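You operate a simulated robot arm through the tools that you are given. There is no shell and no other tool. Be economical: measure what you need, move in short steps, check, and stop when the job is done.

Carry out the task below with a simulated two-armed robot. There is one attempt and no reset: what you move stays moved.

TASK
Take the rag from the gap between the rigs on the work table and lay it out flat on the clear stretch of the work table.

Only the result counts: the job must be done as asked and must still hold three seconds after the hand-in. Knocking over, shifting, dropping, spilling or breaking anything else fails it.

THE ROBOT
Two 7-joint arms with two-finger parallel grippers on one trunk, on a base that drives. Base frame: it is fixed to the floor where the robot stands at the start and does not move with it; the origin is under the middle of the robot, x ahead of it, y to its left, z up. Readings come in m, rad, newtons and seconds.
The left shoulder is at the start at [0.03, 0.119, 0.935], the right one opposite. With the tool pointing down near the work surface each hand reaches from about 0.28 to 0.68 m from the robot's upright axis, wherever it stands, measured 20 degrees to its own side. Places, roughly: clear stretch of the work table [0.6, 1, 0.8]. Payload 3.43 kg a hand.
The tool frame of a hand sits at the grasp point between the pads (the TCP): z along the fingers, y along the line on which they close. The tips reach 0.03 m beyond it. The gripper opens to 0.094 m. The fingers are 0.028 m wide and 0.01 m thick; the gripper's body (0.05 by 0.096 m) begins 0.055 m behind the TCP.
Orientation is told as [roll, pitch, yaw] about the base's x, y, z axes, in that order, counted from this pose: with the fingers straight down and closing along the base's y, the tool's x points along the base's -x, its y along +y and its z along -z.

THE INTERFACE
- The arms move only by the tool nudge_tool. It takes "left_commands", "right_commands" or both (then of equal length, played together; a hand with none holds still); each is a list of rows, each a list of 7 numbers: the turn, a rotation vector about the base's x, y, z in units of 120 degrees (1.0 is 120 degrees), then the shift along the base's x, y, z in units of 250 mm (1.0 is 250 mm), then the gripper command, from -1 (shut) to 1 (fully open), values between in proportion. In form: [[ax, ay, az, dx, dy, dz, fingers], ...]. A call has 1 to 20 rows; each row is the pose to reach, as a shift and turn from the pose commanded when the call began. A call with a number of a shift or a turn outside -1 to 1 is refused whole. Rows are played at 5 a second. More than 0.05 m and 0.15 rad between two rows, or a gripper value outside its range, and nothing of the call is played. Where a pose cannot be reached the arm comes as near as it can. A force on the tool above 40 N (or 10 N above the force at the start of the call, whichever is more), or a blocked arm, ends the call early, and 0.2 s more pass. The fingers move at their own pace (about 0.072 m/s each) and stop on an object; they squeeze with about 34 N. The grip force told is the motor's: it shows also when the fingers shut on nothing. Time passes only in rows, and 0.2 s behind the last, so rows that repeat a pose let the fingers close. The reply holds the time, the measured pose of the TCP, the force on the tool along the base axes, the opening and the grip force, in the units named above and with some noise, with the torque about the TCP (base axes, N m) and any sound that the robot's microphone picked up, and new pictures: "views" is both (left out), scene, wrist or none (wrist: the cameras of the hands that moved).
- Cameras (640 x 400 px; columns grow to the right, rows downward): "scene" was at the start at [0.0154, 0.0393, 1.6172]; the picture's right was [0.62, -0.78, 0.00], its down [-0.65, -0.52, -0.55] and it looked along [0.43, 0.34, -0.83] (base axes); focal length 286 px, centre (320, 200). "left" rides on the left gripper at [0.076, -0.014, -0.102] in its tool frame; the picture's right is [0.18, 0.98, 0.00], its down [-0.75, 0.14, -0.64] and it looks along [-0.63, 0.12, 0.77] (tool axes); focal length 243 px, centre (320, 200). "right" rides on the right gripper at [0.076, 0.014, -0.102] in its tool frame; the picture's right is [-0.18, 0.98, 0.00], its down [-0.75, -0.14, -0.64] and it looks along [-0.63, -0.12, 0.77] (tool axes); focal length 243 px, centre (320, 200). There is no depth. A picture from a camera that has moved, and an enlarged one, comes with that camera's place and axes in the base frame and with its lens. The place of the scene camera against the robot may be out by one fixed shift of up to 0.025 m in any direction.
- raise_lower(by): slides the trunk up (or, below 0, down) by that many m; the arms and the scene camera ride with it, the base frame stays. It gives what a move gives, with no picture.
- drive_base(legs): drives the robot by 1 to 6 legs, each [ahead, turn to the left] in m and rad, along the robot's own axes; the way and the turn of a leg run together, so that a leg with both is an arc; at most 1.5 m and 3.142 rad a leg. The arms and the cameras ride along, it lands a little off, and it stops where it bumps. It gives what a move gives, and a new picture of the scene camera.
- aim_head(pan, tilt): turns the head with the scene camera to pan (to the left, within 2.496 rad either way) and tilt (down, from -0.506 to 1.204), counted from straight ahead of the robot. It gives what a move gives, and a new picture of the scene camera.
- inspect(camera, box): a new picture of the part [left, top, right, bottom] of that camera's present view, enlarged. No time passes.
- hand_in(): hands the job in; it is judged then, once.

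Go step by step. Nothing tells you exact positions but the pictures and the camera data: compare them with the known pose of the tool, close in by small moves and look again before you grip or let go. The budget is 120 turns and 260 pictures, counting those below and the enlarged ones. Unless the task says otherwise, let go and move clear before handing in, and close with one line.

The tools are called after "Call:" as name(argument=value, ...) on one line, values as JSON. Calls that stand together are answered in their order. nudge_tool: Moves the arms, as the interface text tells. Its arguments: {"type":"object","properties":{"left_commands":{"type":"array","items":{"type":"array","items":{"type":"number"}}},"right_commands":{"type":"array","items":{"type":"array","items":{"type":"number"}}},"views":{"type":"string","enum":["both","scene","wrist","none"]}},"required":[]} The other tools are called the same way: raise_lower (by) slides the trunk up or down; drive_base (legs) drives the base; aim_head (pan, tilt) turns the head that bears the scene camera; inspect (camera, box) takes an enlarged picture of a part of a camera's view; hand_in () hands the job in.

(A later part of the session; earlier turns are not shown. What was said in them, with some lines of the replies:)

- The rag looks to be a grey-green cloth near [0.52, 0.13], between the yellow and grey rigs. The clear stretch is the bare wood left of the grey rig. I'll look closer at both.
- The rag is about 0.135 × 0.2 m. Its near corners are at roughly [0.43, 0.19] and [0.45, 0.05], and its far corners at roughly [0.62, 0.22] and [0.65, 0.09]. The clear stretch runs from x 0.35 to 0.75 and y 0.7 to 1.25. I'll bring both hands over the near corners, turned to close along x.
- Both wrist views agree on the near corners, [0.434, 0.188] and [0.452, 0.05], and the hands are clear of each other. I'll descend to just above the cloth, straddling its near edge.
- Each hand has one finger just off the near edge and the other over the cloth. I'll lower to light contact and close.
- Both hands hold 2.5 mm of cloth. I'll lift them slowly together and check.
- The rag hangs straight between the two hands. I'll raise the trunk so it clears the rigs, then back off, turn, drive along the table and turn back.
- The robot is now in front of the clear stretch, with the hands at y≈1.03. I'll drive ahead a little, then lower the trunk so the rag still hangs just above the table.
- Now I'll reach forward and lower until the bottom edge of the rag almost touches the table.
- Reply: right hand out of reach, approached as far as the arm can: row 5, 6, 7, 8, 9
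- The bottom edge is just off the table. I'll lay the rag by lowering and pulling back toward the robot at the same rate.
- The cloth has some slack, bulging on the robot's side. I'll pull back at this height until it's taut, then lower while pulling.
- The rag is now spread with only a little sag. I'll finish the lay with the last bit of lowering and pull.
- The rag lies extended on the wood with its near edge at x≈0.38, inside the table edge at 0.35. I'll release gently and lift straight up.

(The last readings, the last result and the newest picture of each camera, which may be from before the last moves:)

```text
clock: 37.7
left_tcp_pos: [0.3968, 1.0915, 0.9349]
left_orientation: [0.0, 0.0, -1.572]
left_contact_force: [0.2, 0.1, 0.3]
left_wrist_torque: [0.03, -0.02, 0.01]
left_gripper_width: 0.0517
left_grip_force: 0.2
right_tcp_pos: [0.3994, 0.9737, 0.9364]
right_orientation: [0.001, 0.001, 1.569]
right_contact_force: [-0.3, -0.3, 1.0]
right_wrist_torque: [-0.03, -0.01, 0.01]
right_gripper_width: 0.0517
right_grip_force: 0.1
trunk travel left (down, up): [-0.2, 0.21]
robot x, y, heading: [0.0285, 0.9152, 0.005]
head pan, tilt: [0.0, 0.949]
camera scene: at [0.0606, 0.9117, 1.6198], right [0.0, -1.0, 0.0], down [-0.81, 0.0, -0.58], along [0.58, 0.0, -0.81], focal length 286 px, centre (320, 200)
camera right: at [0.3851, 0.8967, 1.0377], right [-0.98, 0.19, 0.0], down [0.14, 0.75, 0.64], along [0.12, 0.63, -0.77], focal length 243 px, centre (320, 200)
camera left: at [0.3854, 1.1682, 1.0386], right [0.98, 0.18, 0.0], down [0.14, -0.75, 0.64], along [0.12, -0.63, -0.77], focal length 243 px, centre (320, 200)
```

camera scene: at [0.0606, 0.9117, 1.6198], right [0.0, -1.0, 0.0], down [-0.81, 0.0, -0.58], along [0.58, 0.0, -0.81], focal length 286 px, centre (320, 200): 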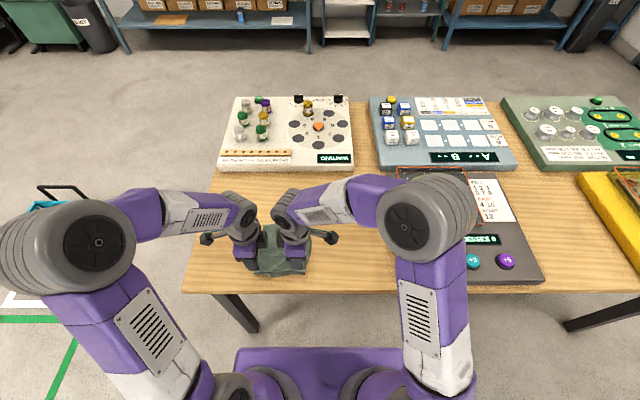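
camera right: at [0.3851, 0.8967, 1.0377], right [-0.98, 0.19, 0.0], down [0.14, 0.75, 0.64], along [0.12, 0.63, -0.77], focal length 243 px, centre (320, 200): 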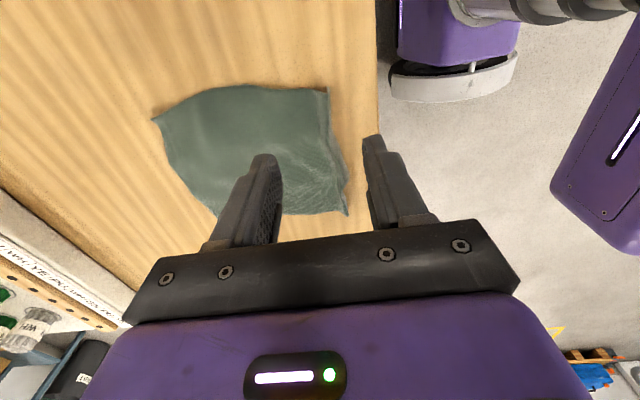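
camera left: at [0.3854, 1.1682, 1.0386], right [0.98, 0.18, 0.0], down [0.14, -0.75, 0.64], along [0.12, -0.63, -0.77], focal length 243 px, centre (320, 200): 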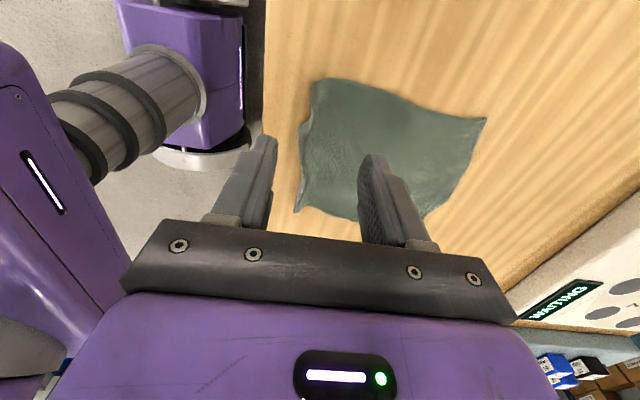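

The hands are free and the rag looks spread. I'll raise the hands and part them for a clear look.

Call:
nudge_tool(left_commands=[[0, 0, 0, 0, 0.05, 0.1, 0.1], [0, 0, 0, 0, 0.2, 0.2, 0.1], [0, 0, 0, 0, 0.35, 0.3, 0.1], [0, 0, 0, 0, 0.5, 0.4, 0.1], [0, 0, 0, 0, 0.65, 0.5, 0.1]], right_commands=[[0, 0, 0, 0, -0.05, 0.1, 0.1], [0, 0, 0, 0, -0.2, 0.2, 0.1], [0, 0, 0, 0, -0.35, 0.3, 0.1], [0, 0, 0, 0, -0.5, 0.4, 0.1], [0, 0, 0, 0, -0.65, 0.5, 0.1]], views="both")

Call:
inspect(camera="scene", box=[210, 190, 370, 290])

Call:
inspect(camera="right", box=[200, 0, 520, 200])

```text
clock: 38.9
left_tcp_pos: [0.3997, 1.2548, 1.0583]
left_orientation: [0.001, -0.001, -1.574]
left_contact_force: [0.0, 0.1, 0.1]
left_wrist_torque: [-0.01, -0.03, 0.01]
left_gripper_width: 0.0517
left_grip_force: 0.1
right_tcp_pos: [0.4011, 0.8157, 1.0574]
right_orientation: [0.0, -0.001, 1.572]
right_contact_force: [0.1, -0.3, -1.0]
right_wrist_torque: [0.01, 0.02, -0.02]
right_gripper_width: 0.0519
right_grip_force: 0.1
trunk travel left (down, up): [-0.2, 0.21]
robot x, y, heading: [0.0291, 0.9154, -0.005]
head pan, tilt: [0.0, 0.949]
camera scene: at [0.0611, 0.9117, 1.6197], right [0.0, -1.0, 0.0], down [-0.81, 0.0, -0.58], along [0.58, 0.0, -0.81], focal length 286 px, centre (320, 200)
camera right: at [0.388, 0.7378, 1.1589], right [-0.98, 0.18, 0.0], down [0.14, 0.75, 0.64], along [0.12, 0.63, -0.77], focal length 243 px, centre (320, 200)
camera left: at [0.387, 1.3328, 1.1607], right [0.98, 0.18, 0.0], down [0.14, -0.75, 0.64], along [0.12, -0.63, -0.77], focal length 243 px, centre (320, 200)
```

scene: 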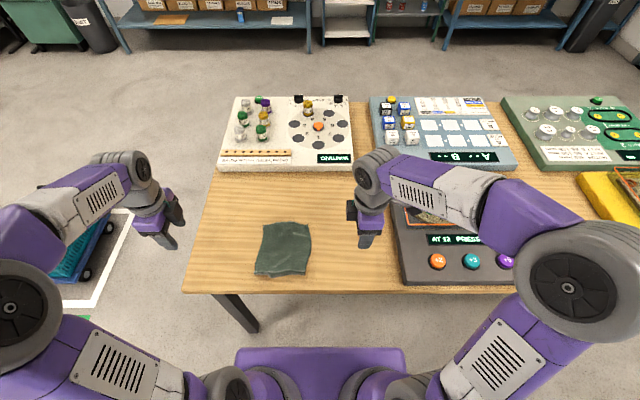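
right: 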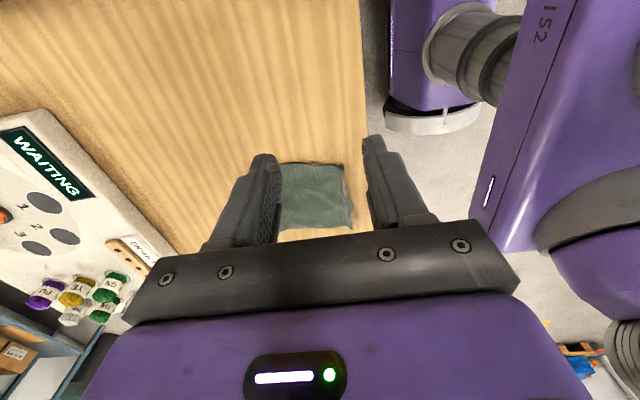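
left: 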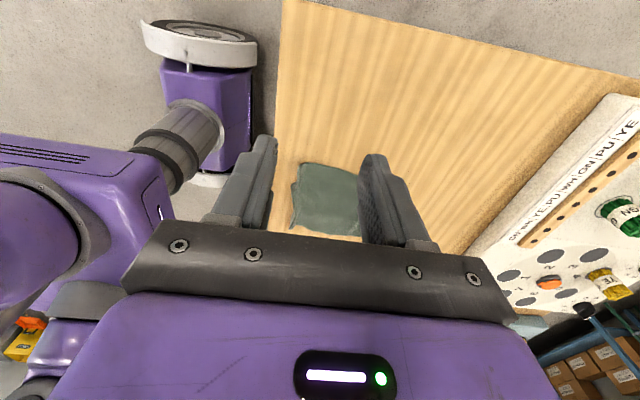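

```text
4.00 times, centred on (290, 240) of scene
camera zoom: at [0.0611, 0.9117, 1.6197], right [0.0, -1.0, 0.0], down [-0.81, 0.0, -0.58], along [0.58, 0.0, -0.81], focal length 1144 px, centre (440, 40)
```

zoom: 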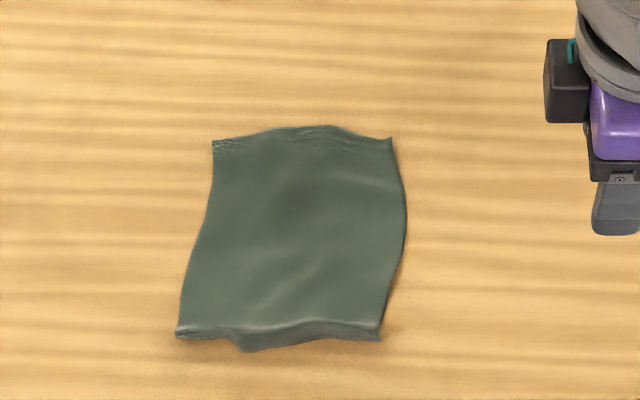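

```text
2.00 times, centred on (360, 100) of right
camera zoom: at [0.388, 0.7378, 1.1589], right [-0.98, 0.18, 0.0], down [0.14, 0.75, 0.64], along [0.12, 0.63, -0.77], focal length 485 px, centre (240, 400)
```

zoom: 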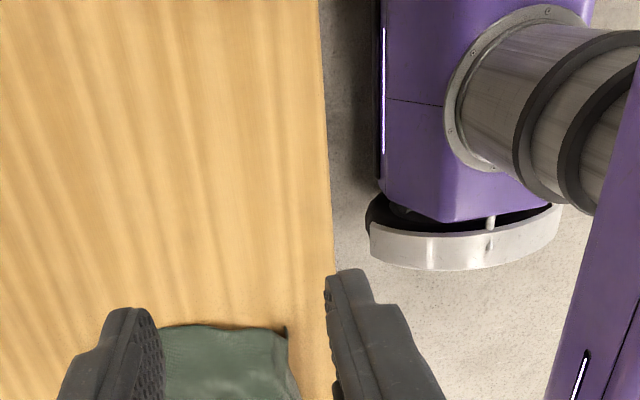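

The rag is down and mostly flat, but there's a small ridge along the near edge and it sits close to the table front (x 0.39–0.57). I'll move it toward the middle by pinching the far corners and dragging about 0.09 m away, which should also pull the ridge flat. First I'll drive ahead a little for reach and take a closer look.

Call:
drive_base(legs=[[0.07, 0]])

Call:
inspect(camera="scene", box=[210, 210, 370, 310])

```text
clock: 40.0
left_tcp_pos: [0.4694, 1.2556, 1.0573]
left_orientation: [-0.001, 0.001, -1.573]
left_contact_force: [-0.1, -0.3, 0.6]
left_wrist_torque: [0.03, 0.03, 0.0]
left_gripper_width: 0.0516
left_grip_force: 0.0
right_tcp_pos: [0.4712, 0.8154, 1.0569]
right_orientation: [0.001, 0.001, 1.569]
right_contact_force: [0.9, -0.3, -0.5]
right_wrist_torque: [0.03, 0.0, 0.01]
right_gripper_width: 0.0514
right_grip_force: 0.0
trunk travel left (down, up): [-0.2, 0.21]
robot x, y, heading: [0.0993, 0.9175, -0.005]
head pan, tilt: [0.0, 0.949]
camera scene: at [0.1319, 0.912, 1.6196], right [0.0, -1.0, 0.0], down [-0.81, 0.0, -0.58], along [0.58, 0.0, -0.81], focal length 286 px, centre (320, 200)
```

scene: 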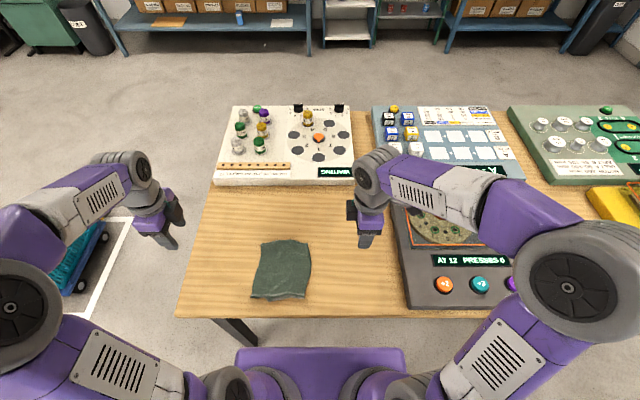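

```text
4.00 times, centred on (290, 260) of scene
camera zoom: at [0.1319, 0.912, 1.6196], right [0.0, -1.0, 0.0], down [-0.81, 0.0, -0.58], along [0.58, 0.0, -0.81], focal length 1144 px, centre (440, -40)
```

zoom: 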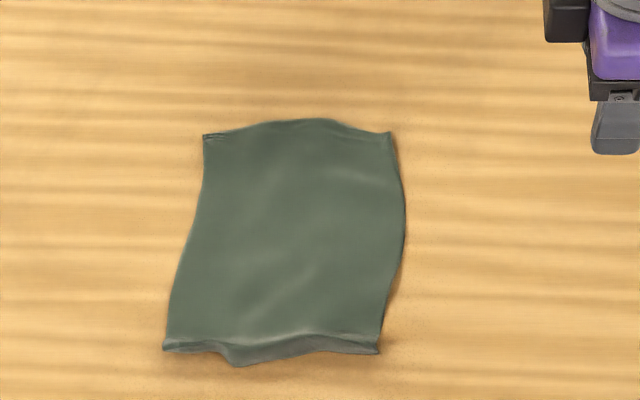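

The far corners are at [0.566, 1.11] and [0.567, 0.96]. I'll bring the hands over the far edge and down to just above the cloth.

Call:
nudge_tool(left_commands=[[0, 0, 0, 0.05, -0.1, -0.1, -0.1], [0, 0, 0, 0.11, -0.21, -0.21, -0.1], [0, 0, 0, 0.17, -0.32, -0.32, -0.1], [0, 0, 0, 0.23, -0.43, -0.43, -0.1], [0, 0, 0, 0.29, -0.54, -0.54, -0.1], [0, 0, 0, 0.346, -0.662, -0.63, -0.1], [0, 0, 0, 0.346, -0.662, -0.74, -0.1], [0, 0, 0, 0.346, -0.662, -0.83, -0.1], [0, 0, 0, 0.346, -0.662, -0.87, -0.1], [0, 0, 0, 0.346, -0.662, -0.87, -0.1]], right_commands=[[0, 0, 0, 0.05, 0.1, -0.1, -0.1], [0, 0, 0, 0.11, 0.21, -0.21, -0.1], [0, 0, 0, 0.17, 0.32, -0.32, -0.1], [0, 0, 0, 0.23, 0.43, -0.43, -0.1], [0, 0, 0, 0.29, 0.54, -0.54, -0.1], [0, 0, 0, 0.339, 0.67, -0.63, -0.1], [0, 0, 0, 0.339, 0.67, -0.74, -0.1], [0, 0, 0, 0.339, 0.67, -0.83, -0.1], [0, 0, 0, 0.339, 0.67, -0.87, -0.1], [0, 0, 0, 0.339, 0.67, -0.87, -0.1]], views="wrist")

```text
clock: 42.1
left_tcp_pos: [0.5538, 1.0916, 0.8411]
left_orientation: [0.0, -0.001, -1.571]
left_contact_force: [-1.0, 0.7, 0.5]
left_wrist_torque: [-0.06, 0.04, 0.03]
left_gripper_width: 0.042
left_grip_force: 0.0
right_tcp_pos: [0.5571, 0.9825, 0.8379]
right_orientation: [0.0, 0.0, 1.569]
right_contact_force: [-0.1, 0.7, -0.5]
right_wrist_torque: [-0.02, 0.01, -0.01]
right_gripper_width: 0.042
right_grip_force: 0.1
trunk travel left (down, up): [-0.2, 0.21]
robot x, y, heading: [0.0987, 0.9141, 0.0]
head pan, tilt: [0.0, 0.949]
camera right: at [0.5431, 0.905, 0.9395], right [-0.98, 0.19, 0.0], down [0.14, 0.75, 0.64], along [0.12, 0.63, -0.77], focal length 243 px, centre (320, 200)
camera left: at [0.5426, 1.1681, 0.9441], right [0.98, 0.18, 0.0], down [0.14, -0.75, 0.64], along [0.12, -0.63, -0.77], focal length 243 px, centre (320, 200)
```

right: 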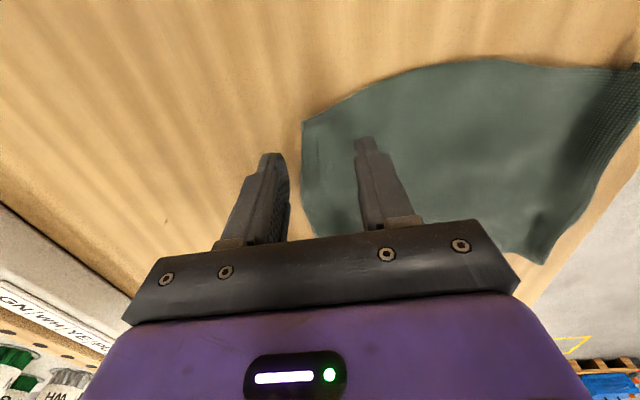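
left: 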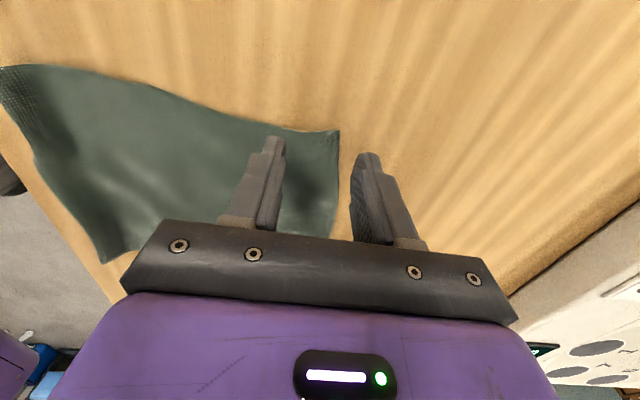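

Both hands straddle the far edge well. I'll touch down, close, lift a few millimetres and drag away from the robot.

Call:
nudge_tool(left_commands=[[0, 0, 0, 0, 0, -0.02, -0.1], [0, 0, 0, 0, 0, -0.042, -0.1], [0, 0, 0, 0, 0, -0.042, -0.6], [0, 0, 0, 0, 0, -0.042, -1], [0, 0, 0, 0, 0, -0.042, -1], [0, 0, 0, 0, 0, -0.042, -1]], right_commands=[[0, 0, 0, 0, 0, -0.02, -0.1], [0, 0, 0, 0, 0, -0.036, -0.1], [0, 0, 0, 0, 0, -0.036, -0.6], [0, 0, 0, 0, 0, -0.036, -1], [0, 0, 0, 0, 0, -0.036, -1], [0, 0, 0, 0, 0, -0.036, -1]], views="wrist")

```text
clock: 43.5
left_tcp_pos: [0.5547, 1.0912, 0.832]
left_orientation: [0.001, 0.0, -1.572]
left_contact_force: [-3.5, 0.9, 16.2]
left_wrist_torque: [0.05, 0.28, -0.01]
left_gripper_width: 0.0081
left_grip_force: 33.4
right_tcp_pos: [0.5562, 0.9836, 0.8324]
right_orientation: [-0.001, 0.001, 1.57]
right_contact_force: [-0.2, 0.4, 1.8]
right_wrist_torque: [0.03, 0.0, 0.0]
right_gripper_width: 0.0025
right_grip_force: 33.9
trunk travel left (down, up): [-0.2, 0.21]
robot x, y, heading: [0.0956, 0.9179, 0.0]
head pan, tilt: [0.0, 0.949]
camera right: at [0.5412, 0.9058, 0.9327], right [-0.98, 0.18, 0.0], down [0.14, 0.75, 0.64], along [0.12, 0.63, -0.77], focal length 243 px, centre (320, 200)
camera left: at [0.5417, 1.1682, 0.934], right [0.98, 0.18, 0.0], down [0.14, -0.75, 0.64], along [0.12, -0.63, -0.77], focal length 243 px, centre (320, 200)
```

right: 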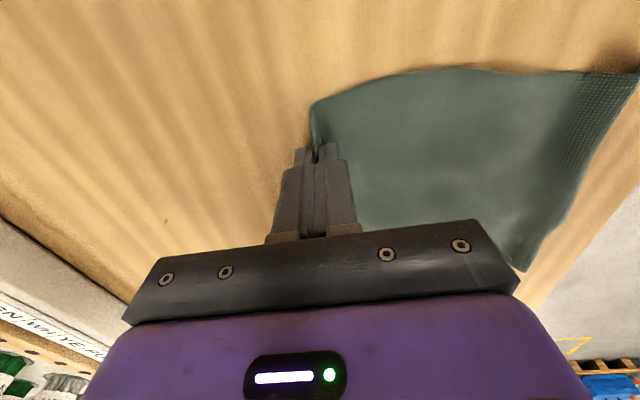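
left: 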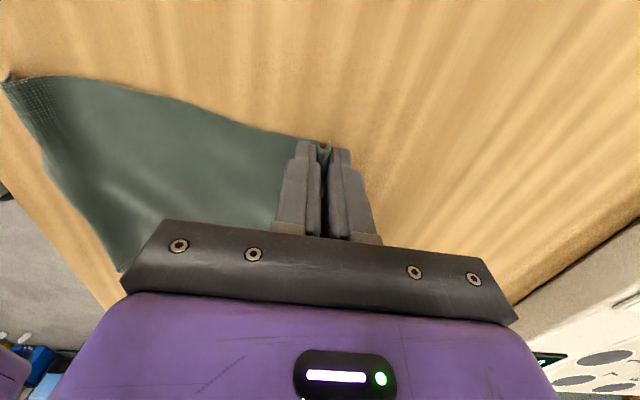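

Both hands hold cloth. I'll drag it +x by 0.09 m, with the tips just off the wood.

Call:
nudge_tool(left_commands=[[0, 0, 0, 0, 0, 0.02, -1], [0, 0, 0, 0, 0, 0.035, -1], [0, 0, 0, 0.05, 0, 0.035, -1], [0, 0, 0, 0.1, 0, 0.035, -1], [0, 0, 0, 0.15, 0, 0.035, -1], [0, 0, 0, 0.2, 0, 0.035, -1], [0, 0, 0, 0.25, 0, 0.035, -1], [0, 0, 0, 0.3, 0, 0.035, -1], [0, 0, 0, 0.36, 0, 0.035, -1], [0, 0, 0, 0.36, 0, 0.02, -1]], right_commands=[[0, 0, 0, 0, 0, 0.02, -1], [0, 0, 0, 0, 0, 0.035, -1], [0, 0, 0, 0.05, 0, 0.035, -1], [0, 0, 0, 0.1, 0, 0.035, -1], [0, 0, 0, 0.15, 0, 0.035, -1], [0, 0, 0, 0.2, 0, 0.035, -1], [0, 0, 0, 0.25, 0, 0.035, -1], [0, 0, 0, 0.3, 0, 0.035, -1], [0, 0, 0, 0.36, 0, 0.035, -1], [0, 0, 0, 0.36, 0, 0.02, -1]], views="both")

Call:
inspect(camera="scene", box=[210, 190, 370, 290])

```text
clock: 45.8
left_tcp_pos: [0.6432, 1.0909, 0.8347]
left_orientation: [0.001, 0.0, -1.573]
left_contact_force: [-0.1, -0.3, 0.4]
left_wrist_torque: [0.01, -0.01, -0.02]
left_gripper_width: 0.008
left_grip_force: 34.1
right_tcp_pos: [0.6437, 0.9815, 0.8358]
right_orientation: [0.0, -0.001, 1.569]
right_contact_force: [0.8, -0.2, 0.4]
right_wrist_torque: [-0.01, 0.0, 0.03]
right_gripper_width: 0.0025
right_grip_force: 34.0
trunk travel left (down, up): [-0.2, 0.21]
robot x, y, heading: [0.0996, 0.9192, 0.0]
head pan, tilt: [0.0, 0.949]
camera scene: at [0.13, 0.912, 1.6197], right [0.0, -1.0, 0.0], down [-0.81, 0.0, -0.58], along [0.58, 0.0, -0.81], focal length 286 px, centre (320, 200)
camera right: at [0.6307, 0.9057, 0.9367], right [-0.98, 0.19, 0.0], down [0.14, 0.75, 0.64], along [0.12, 0.63, -0.77], focal length 243 px, centre (320, 200)
camera left: at [0.6311, 1.1676, 0.9371], right [0.98, 0.18, 0.0], down [0.14, -0.75, 0.64], along [0.12, -0.63, -0.77], focal length 243 px, centre (320, 200)
```

scene: 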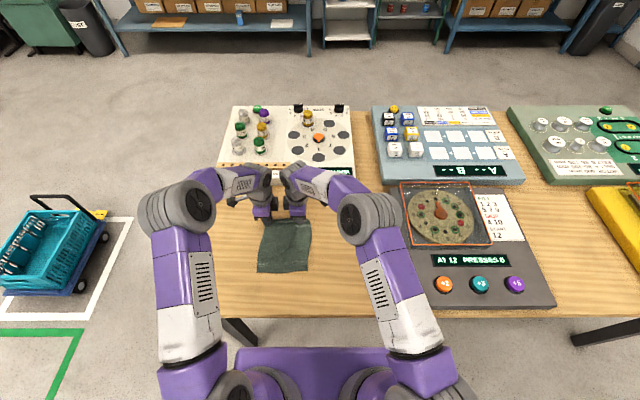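
right: 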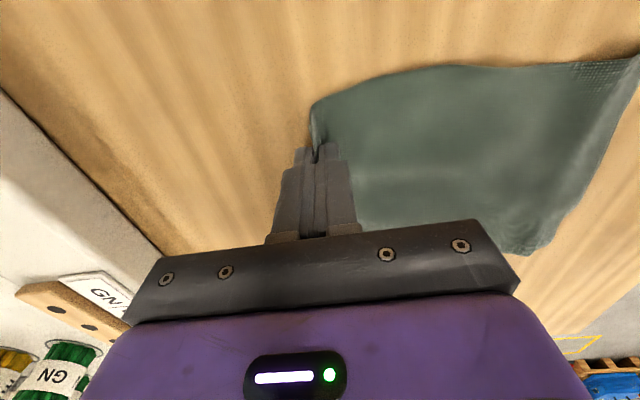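
left: 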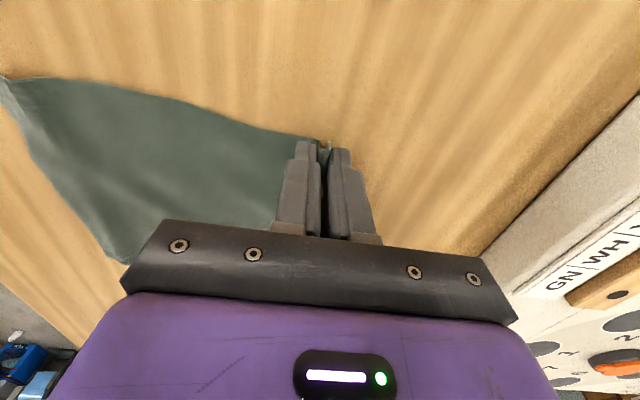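

```text
4.00 times, centred on (290, 240) of scene
camera zoom: at [0.13, 0.912, 1.6197], right [0.0, -1.0, 0.0], down [-0.81, 0.0, -0.58], along [0.58, 0.0, -0.81], focal length 1144 px, centre (440, 40)
```

zoom: 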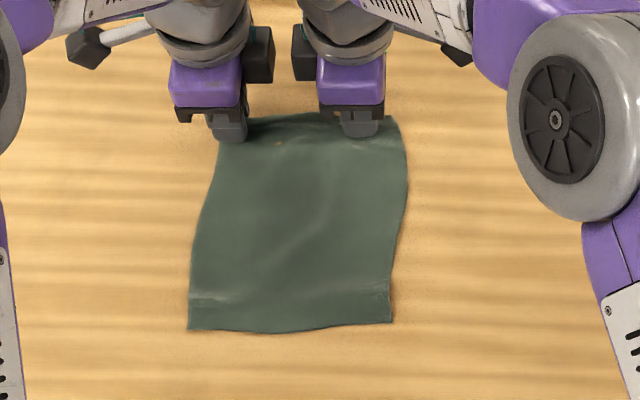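

The drag moved the rag and flattened the near ridge. I'll release the far edge gently, lift and look.

Call:
nudge_tool(left_commands=[[0, 0, 0, 0, 0, 0, -0.7], [0, 0, 0, 0, 0, 0, -0.4], [0, 0, 0, 0, 0, 0, -0.1], [0, 0, 0, 0, 0, 0.03, 0], [0, 0, 0, 0, 0, 0.1, 0], [0, 0, 0, 0, 0, 0.25, 0], [0, 0, 0, 0, 0, 0.4, 0], [0, 0, 0, -0.1, 0.1, 0.5, 0], [0, 0, 0, -0.2, 0.22, 0.6, 0], [0, 0, 0, -0.3, 0.34, 0.7, 0], [0, 0, 0, -0.4, 0.46, 0.8, 0], [0, 0, 0, -0.45, 0.58, 0.85, 0], [0, 0, 0, -0.5, 0.7, 0.9, 0]], right_commands=[[0, 0, 0, 0, 0, 0, -0.7], [0, 0, 0, 0, 0, 0, -0.4], [0, 0, 0, 0, 0, 0, -0.1], [0, 0, 0, 0, 0, 0.03, 0], [0, 0, 0, 0, 0, 0.1, 0], [0, 0, 0, 0, 0, 0.25, 0], [0, 0, 0, 0, 0, 0.4, 0], [0, 0, 0, -0.1, -0.1, 0.5, 0], [0, 0, 0, -0.2, -0.22, 0.6, 0], [0, 0, 0, -0.3, -0.34, 0.7, 0], [0, 0, 0, -0.4, -0.46, 0.8, 0], [0, 0, 0, -0.45, -0.58, 0.85, 0], [0, 0, 0, -0.5, -0.7, 0.9, 0]], views="both")

Call:
inspect(camera="scene", box=[210, 190, 370, 290])

Call:
inspect(camera="right", box=[160, 100, 480, 300])

```text
clock: 48.5
left_tcp_pos: [0.5192, 1.2668, 1.0606]
left_orientation: [-0.001, 0.0, -1.572]
left_contact_force: [-0.8, -0.8, 0.2]
left_wrist_torque: [0.01, 0.0, 0.0]
left_gripper_width: 0.0471
left_grip_force: 0.0
right_tcp_pos: [0.5163, 0.8077, 1.0606]
right_orientation: [-0.003, -0.003, 1.571]
right_contact_force: [-1.0, -0.8, 0.2]
right_wrist_torque: [0.02, -0.02, 0.0]
right_gripper_width: 0.0471
right_grip_force: 0.1
trunk travel left (down, up): [-0.2, 0.21]
robot x, y, heading: [0.0977, 0.9173, -0.003]
head pan, tilt: [0.0, 0.949]
camera scene: at [0.1285, 0.9116, 1.6198], right [0.0, -1.0, 0.0], down [-0.81, 0.0, -0.58], along [0.58, 0.0, -0.81], focal length 286 px, centre (320, 200)
camera right: at [0.5019, 0.7301, 1.162], right [-0.98, 0.18, 0.0], down [0.14, 0.75, 0.64], along [0.12, 0.63, -0.77], focal length 243 px, centre (320, 200)
camera left: at [0.5073, 1.3429, 1.1631], right [0.98, 0.18, 0.0], down [0.14, -0.75, 0.64], along [0.12, -0.63, -0.77], focal length 243 px, centre (320, 200)
```

scene: 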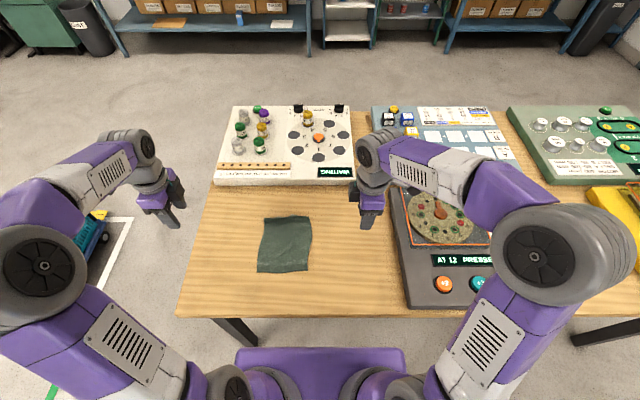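
right: 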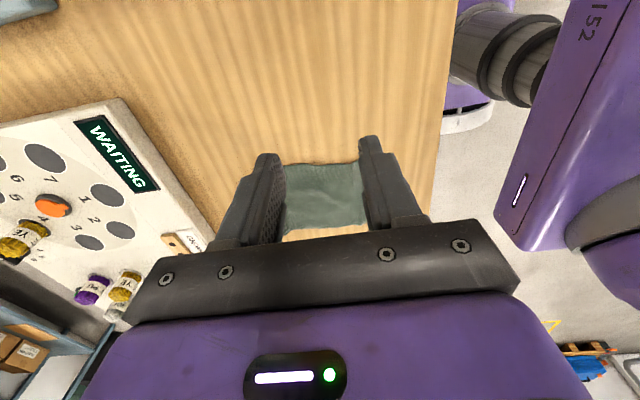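
left: 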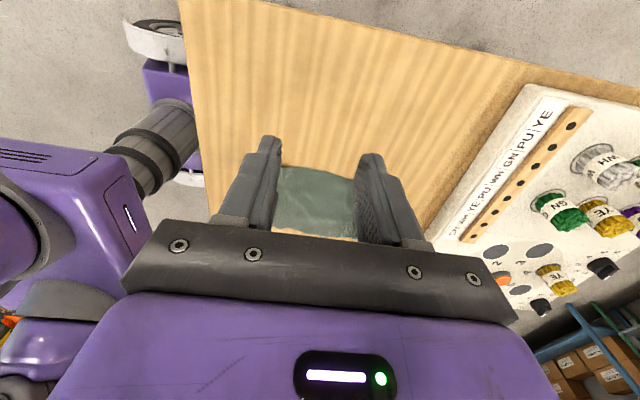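

```text
4.00 times, centred on (290, 240) of scene
camera zoom: at [0.1285, 0.9116, 1.6198], right [0.0, -1.0, 0.0], down [-0.81, 0.0, -0.58], along [0.58, 0.0, -0.81], focal length 1144 px, centre (440, 40)
```

zoom: 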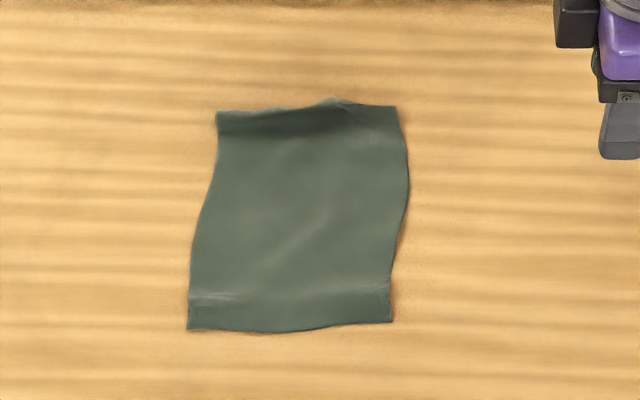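

```text
2.00 times, centred on (320, 200) of right
camera zoom: at [0.5019, 0.7301, 1.162], right [-0.98, 0.18, 0.0], down [0.14, 0.75, 0.64], along [0.12, 0.63, -0.77], focal length 485 px, centre (320, 200)
```

zoom: 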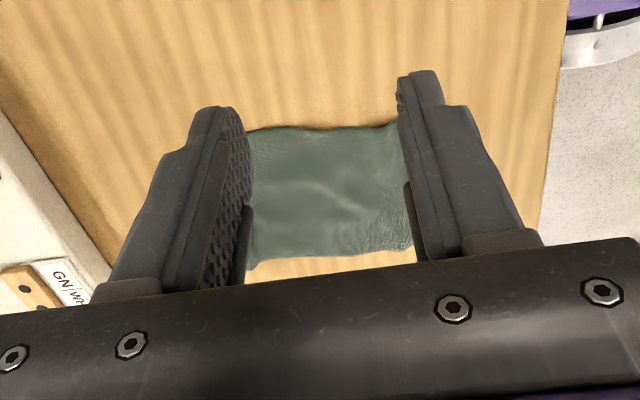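

The rag is now at full length (x 0.47–0.66, y 0.96–1.11). Only a shallow ridge is left along the far edge. I'll smooth it with closed fingertips, lightly pressed and swept outward.

Call:
nudge_tool(left_commands=[[0, 0, 0, 0.06, -0.1, -0.09, -1], [0, 0, 0, 0.12, -0.2, -0.18, -1], [0, 0, 0, 0.19, -0.31, -0.27, -1], [0, 0, 0, 0.26, -0.42, -0.37, -1], [0, 0, 0, 0.33, -0.53, -0.46, -1], [0, 0, 0, 0.39, -0.63, -0.55, -1], [0, 0, 0, 0.444, -0.727, -0.642, -1], [0, 0, 0, 0.444, -0.727, -0.74, -1], [0, 0, 0, 0.444, -0.727, -0.84, -1], [0, 0, 0, 0.444, -0.727, -0.89, -1], [0, 0, 0, 0.444, -0.727, -0.912, -1], [0, 0, 0, 0.48, -0.727, -0.912, -1], [0, 0, 0, 0.52, -0.727, -0.912, -1], [0, 0, 0, 0.56, -0.727, -0.912, -1], [0, 0, 0, 0.6, -0.727, -0.912, -1], [0, 0, 0, 0.64, -0.727, -0.9, -1]], right_commands=[[0, 0, 0, 0.06, 0.1, -0.09, -1], [0, 0, 0, 0.12, 0.2, -0.18, -1], [0, 0, 0, 0.19, 0.31, -0.27, -1], [0, 0, 0, 0.26, 0.42, -0.37, -1], [0, 0, 0, 0.33, 0.53, -0.46, -1], [0, 0, 0, 0.39, 0.63, -0.55, -1], [0, 0, 0, 0.455, 0.709, -0.642, -1], [0, 0, 0, 0.455, 0.709, -0.74, -1], [0, 0, 0, 0.455, 0.709, -0.84, -1], [0, 0, 0, 0.455, 0.709, -0.89, -1], [0, 0, 0, 0.455, 0.709, -0.912, -1], [0, 0, 0, 0.49, 0.709, -0.912, -1], [0, 0, 0, 0.53, 0.709, -0.912, -1], [0, 0, 0, 0.57, 0.709, -0.912, -1], [0, 0, 0, 0.61, 0.709, -0.912, -1], [0, 0, 0, 0.65, 0.709, -0.9, -1]], views="wrist")

```text
clock: 52.0
left_tcp_pos: [0.6802, 1.0829, 0.8344]
left_orientation: [0.001, -0.001, -1.571]
left_contact_force: [-0.4, -1.0, -0.1]
left_wrist_torque: [-0.01, 0.0, 0.02]
left_gripper_width: 0.0001
left_grip_force: 32.8
right_tcp_pos: [0.6831, 0.9829, 0.8383]
right_orientation: [0.0, 0.001, 1.569]
right_contact_force: [1.0, -0.1, -0.6]
right_wrist_torque: [0.03, -0.01, -0.02]
right_gripper_width: 0.0001
right_grip_force: 32.4
trunk travel left (down, up): [-0.2, 0.21]
robot x, y, heading: [0.0996, 0.918, -0.006]
head pan, tilt: [0.0, 0.949]
camera right: at [0.6692, 0.9068, 0.9383], right [-0.98, 0.19, 0.0], down [0.14, 0.75, 0.64], along [0.12, 0.63, -0.77], focal length 243 px, centre (320, 200)
camera left: at [0.6674, 1.1609, 0.9373], right [0.98, 0.18, 0.0], down [0.14, -0.75, 0.64], along [0.12, -0.63, -0.77], focal length 243 px, centre (320, 200)
```

right: 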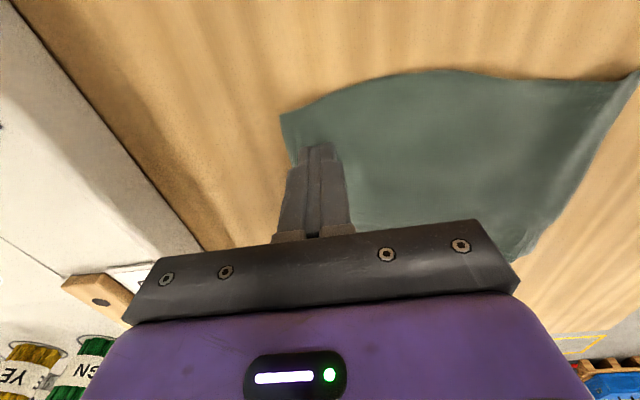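
left: 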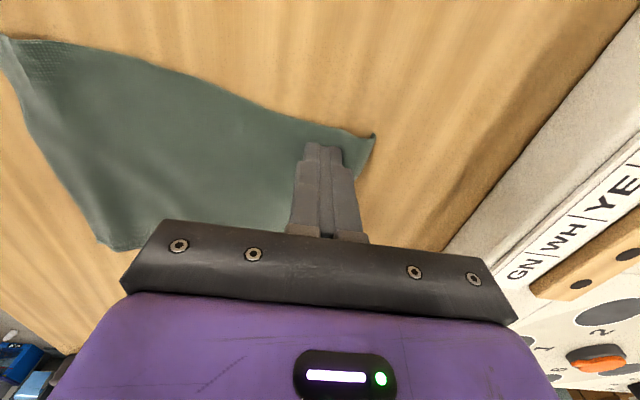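

The sweep carried the rag forward a few centimetres, still well within the clear area. I'll lift straight up, clear away and check.

Call:
nudge_tool(left_commands=[[0, 0, 0, 0, 0, 0.08, -1], [0, 0, 0, 0, 0, 0.25, -1], [0, 0, 0, 0, 0, 0.4, -1], [0, 0, 0, -0.1, 0.1, 0.5, -1], [0, 0, 0, -0.2, 0.22, 0.6, -1], [0, 0, 0, -0.3, 0.34, 0.7, -1], [0, 0, 0, -0.4, 0.46, 0.8, -1], [0, 0, 0, -0.5, 0.58, 0.85, -1], [0, 0, 0, -0.6, 0.7, 0.9, -1]], right_commands=[[0, 0, 0, 0, 0, 0.08, -1], [0, 0, 0, 0, 0, 0.25, -1], [0, 0, 0, 0, 0, 0.4, -1], [0, 0, 0, -0.1, -0.1, 0.5, -1], [0, 0, 0, -0.2, -0.22, 0.6, -1], [0, 0, 0, -0.3, -0.34, 0.7, -1], [0, 0, 0, -0.4, -0.46, 0.8, -1], [0, 0, 0, -0.5, -0.58, 0.85, -1], [0, 0, 0, -0.6, -0.7, 0.9, -1]], views="scene")

Call:
inspect(camera="scene", box=[210, 170, 370, 270])

Call:
inspect(camera="left", box=[200, 80, 520, 280])

```text
clock: 54.0
left_tcp_pos: [0.5261, 1.2593, 1.0621]
left_orientation: [0.002, 0.0, -1.575]
left_contact_force: [-0.5, -0.8, 0.1]
left_wrist_torque: [0.0, -0.04, 0.03]
left_gripper_width: 0.0003
left_grip_force: 33.1
right_tcp_pos: [0.5282, 0.8103, 1.0595]
right_orientation: [-0.002, 0.001, 1.572]
right_contact_force: [0.8, 0.2, 0.4]
right_wrist_torque: [0.0, -0.05, -0.03]
right_gripper_width: 0.0
right_grip_force: 33.3
trunk travel left (down, up): [-0.2, 0.21]
robot x, y, heading: [0.0991, 0.9177, -0.001]
head pan, tilt: [0.0, 0.949]
camera scene: at [0.1282, 0.9116, 1.6198], right [0.0, -1.0, 0.0], down [-0.81, 0.0, -0.58], along [0.58, 0.0, -0.81], focal length 286 px, centre (320, 200)
```

scene: 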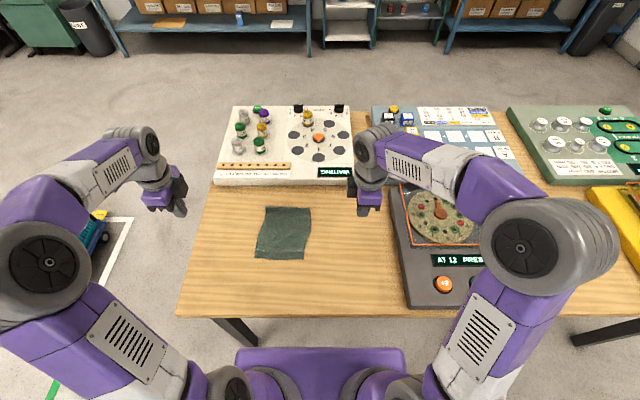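

```text
4.00 times, centred on (290, 220) of scene
camera zoom: at [0.1282, 0.9116, 1.6198], right [0.0, -1.0, 0.0], down [-0.81, 0.0, -0.58], along [0.58, 0.0, -0.81], focal length 1144 px, centre (440, 120)
```

zoom: 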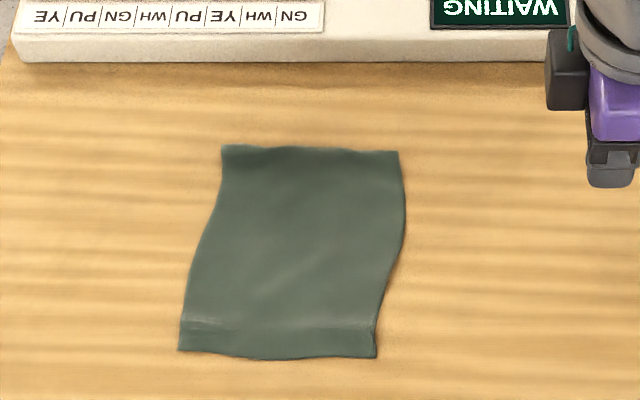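

```text
2.00 times, centred on (360, 180) of left
camera zoom: at [0.5136, 1.3354, 1.1646], right [0.98, 0.18, 0.0], down [0.14, -0.75, 0.64], along [0.12, -0.63, -0.77], focal length 485 px, centre (240, 240)
```

zoom: 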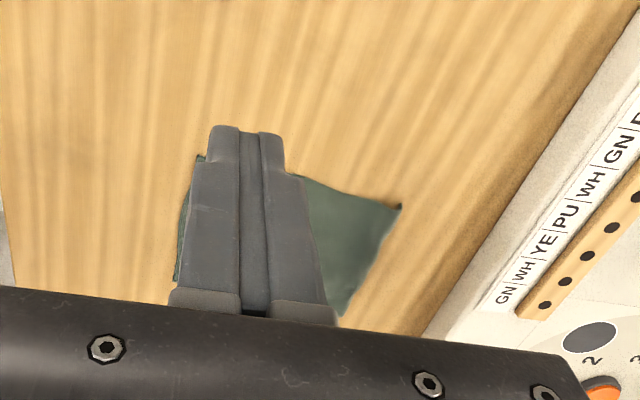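

The rag lies flat at its full size, about 0.19 × 0.14 m, around [0.6, 1.03] on the clear wood. Both hands are clear and the rigs look undisturbed, so I'm handing in.

Call:
hand_in()

```text
The job is handed in.
```

The rag is out of the gap and laid out flat on the clear stretch of the work table, with both hands clear and, as far as the pictures show, nothing else moved.
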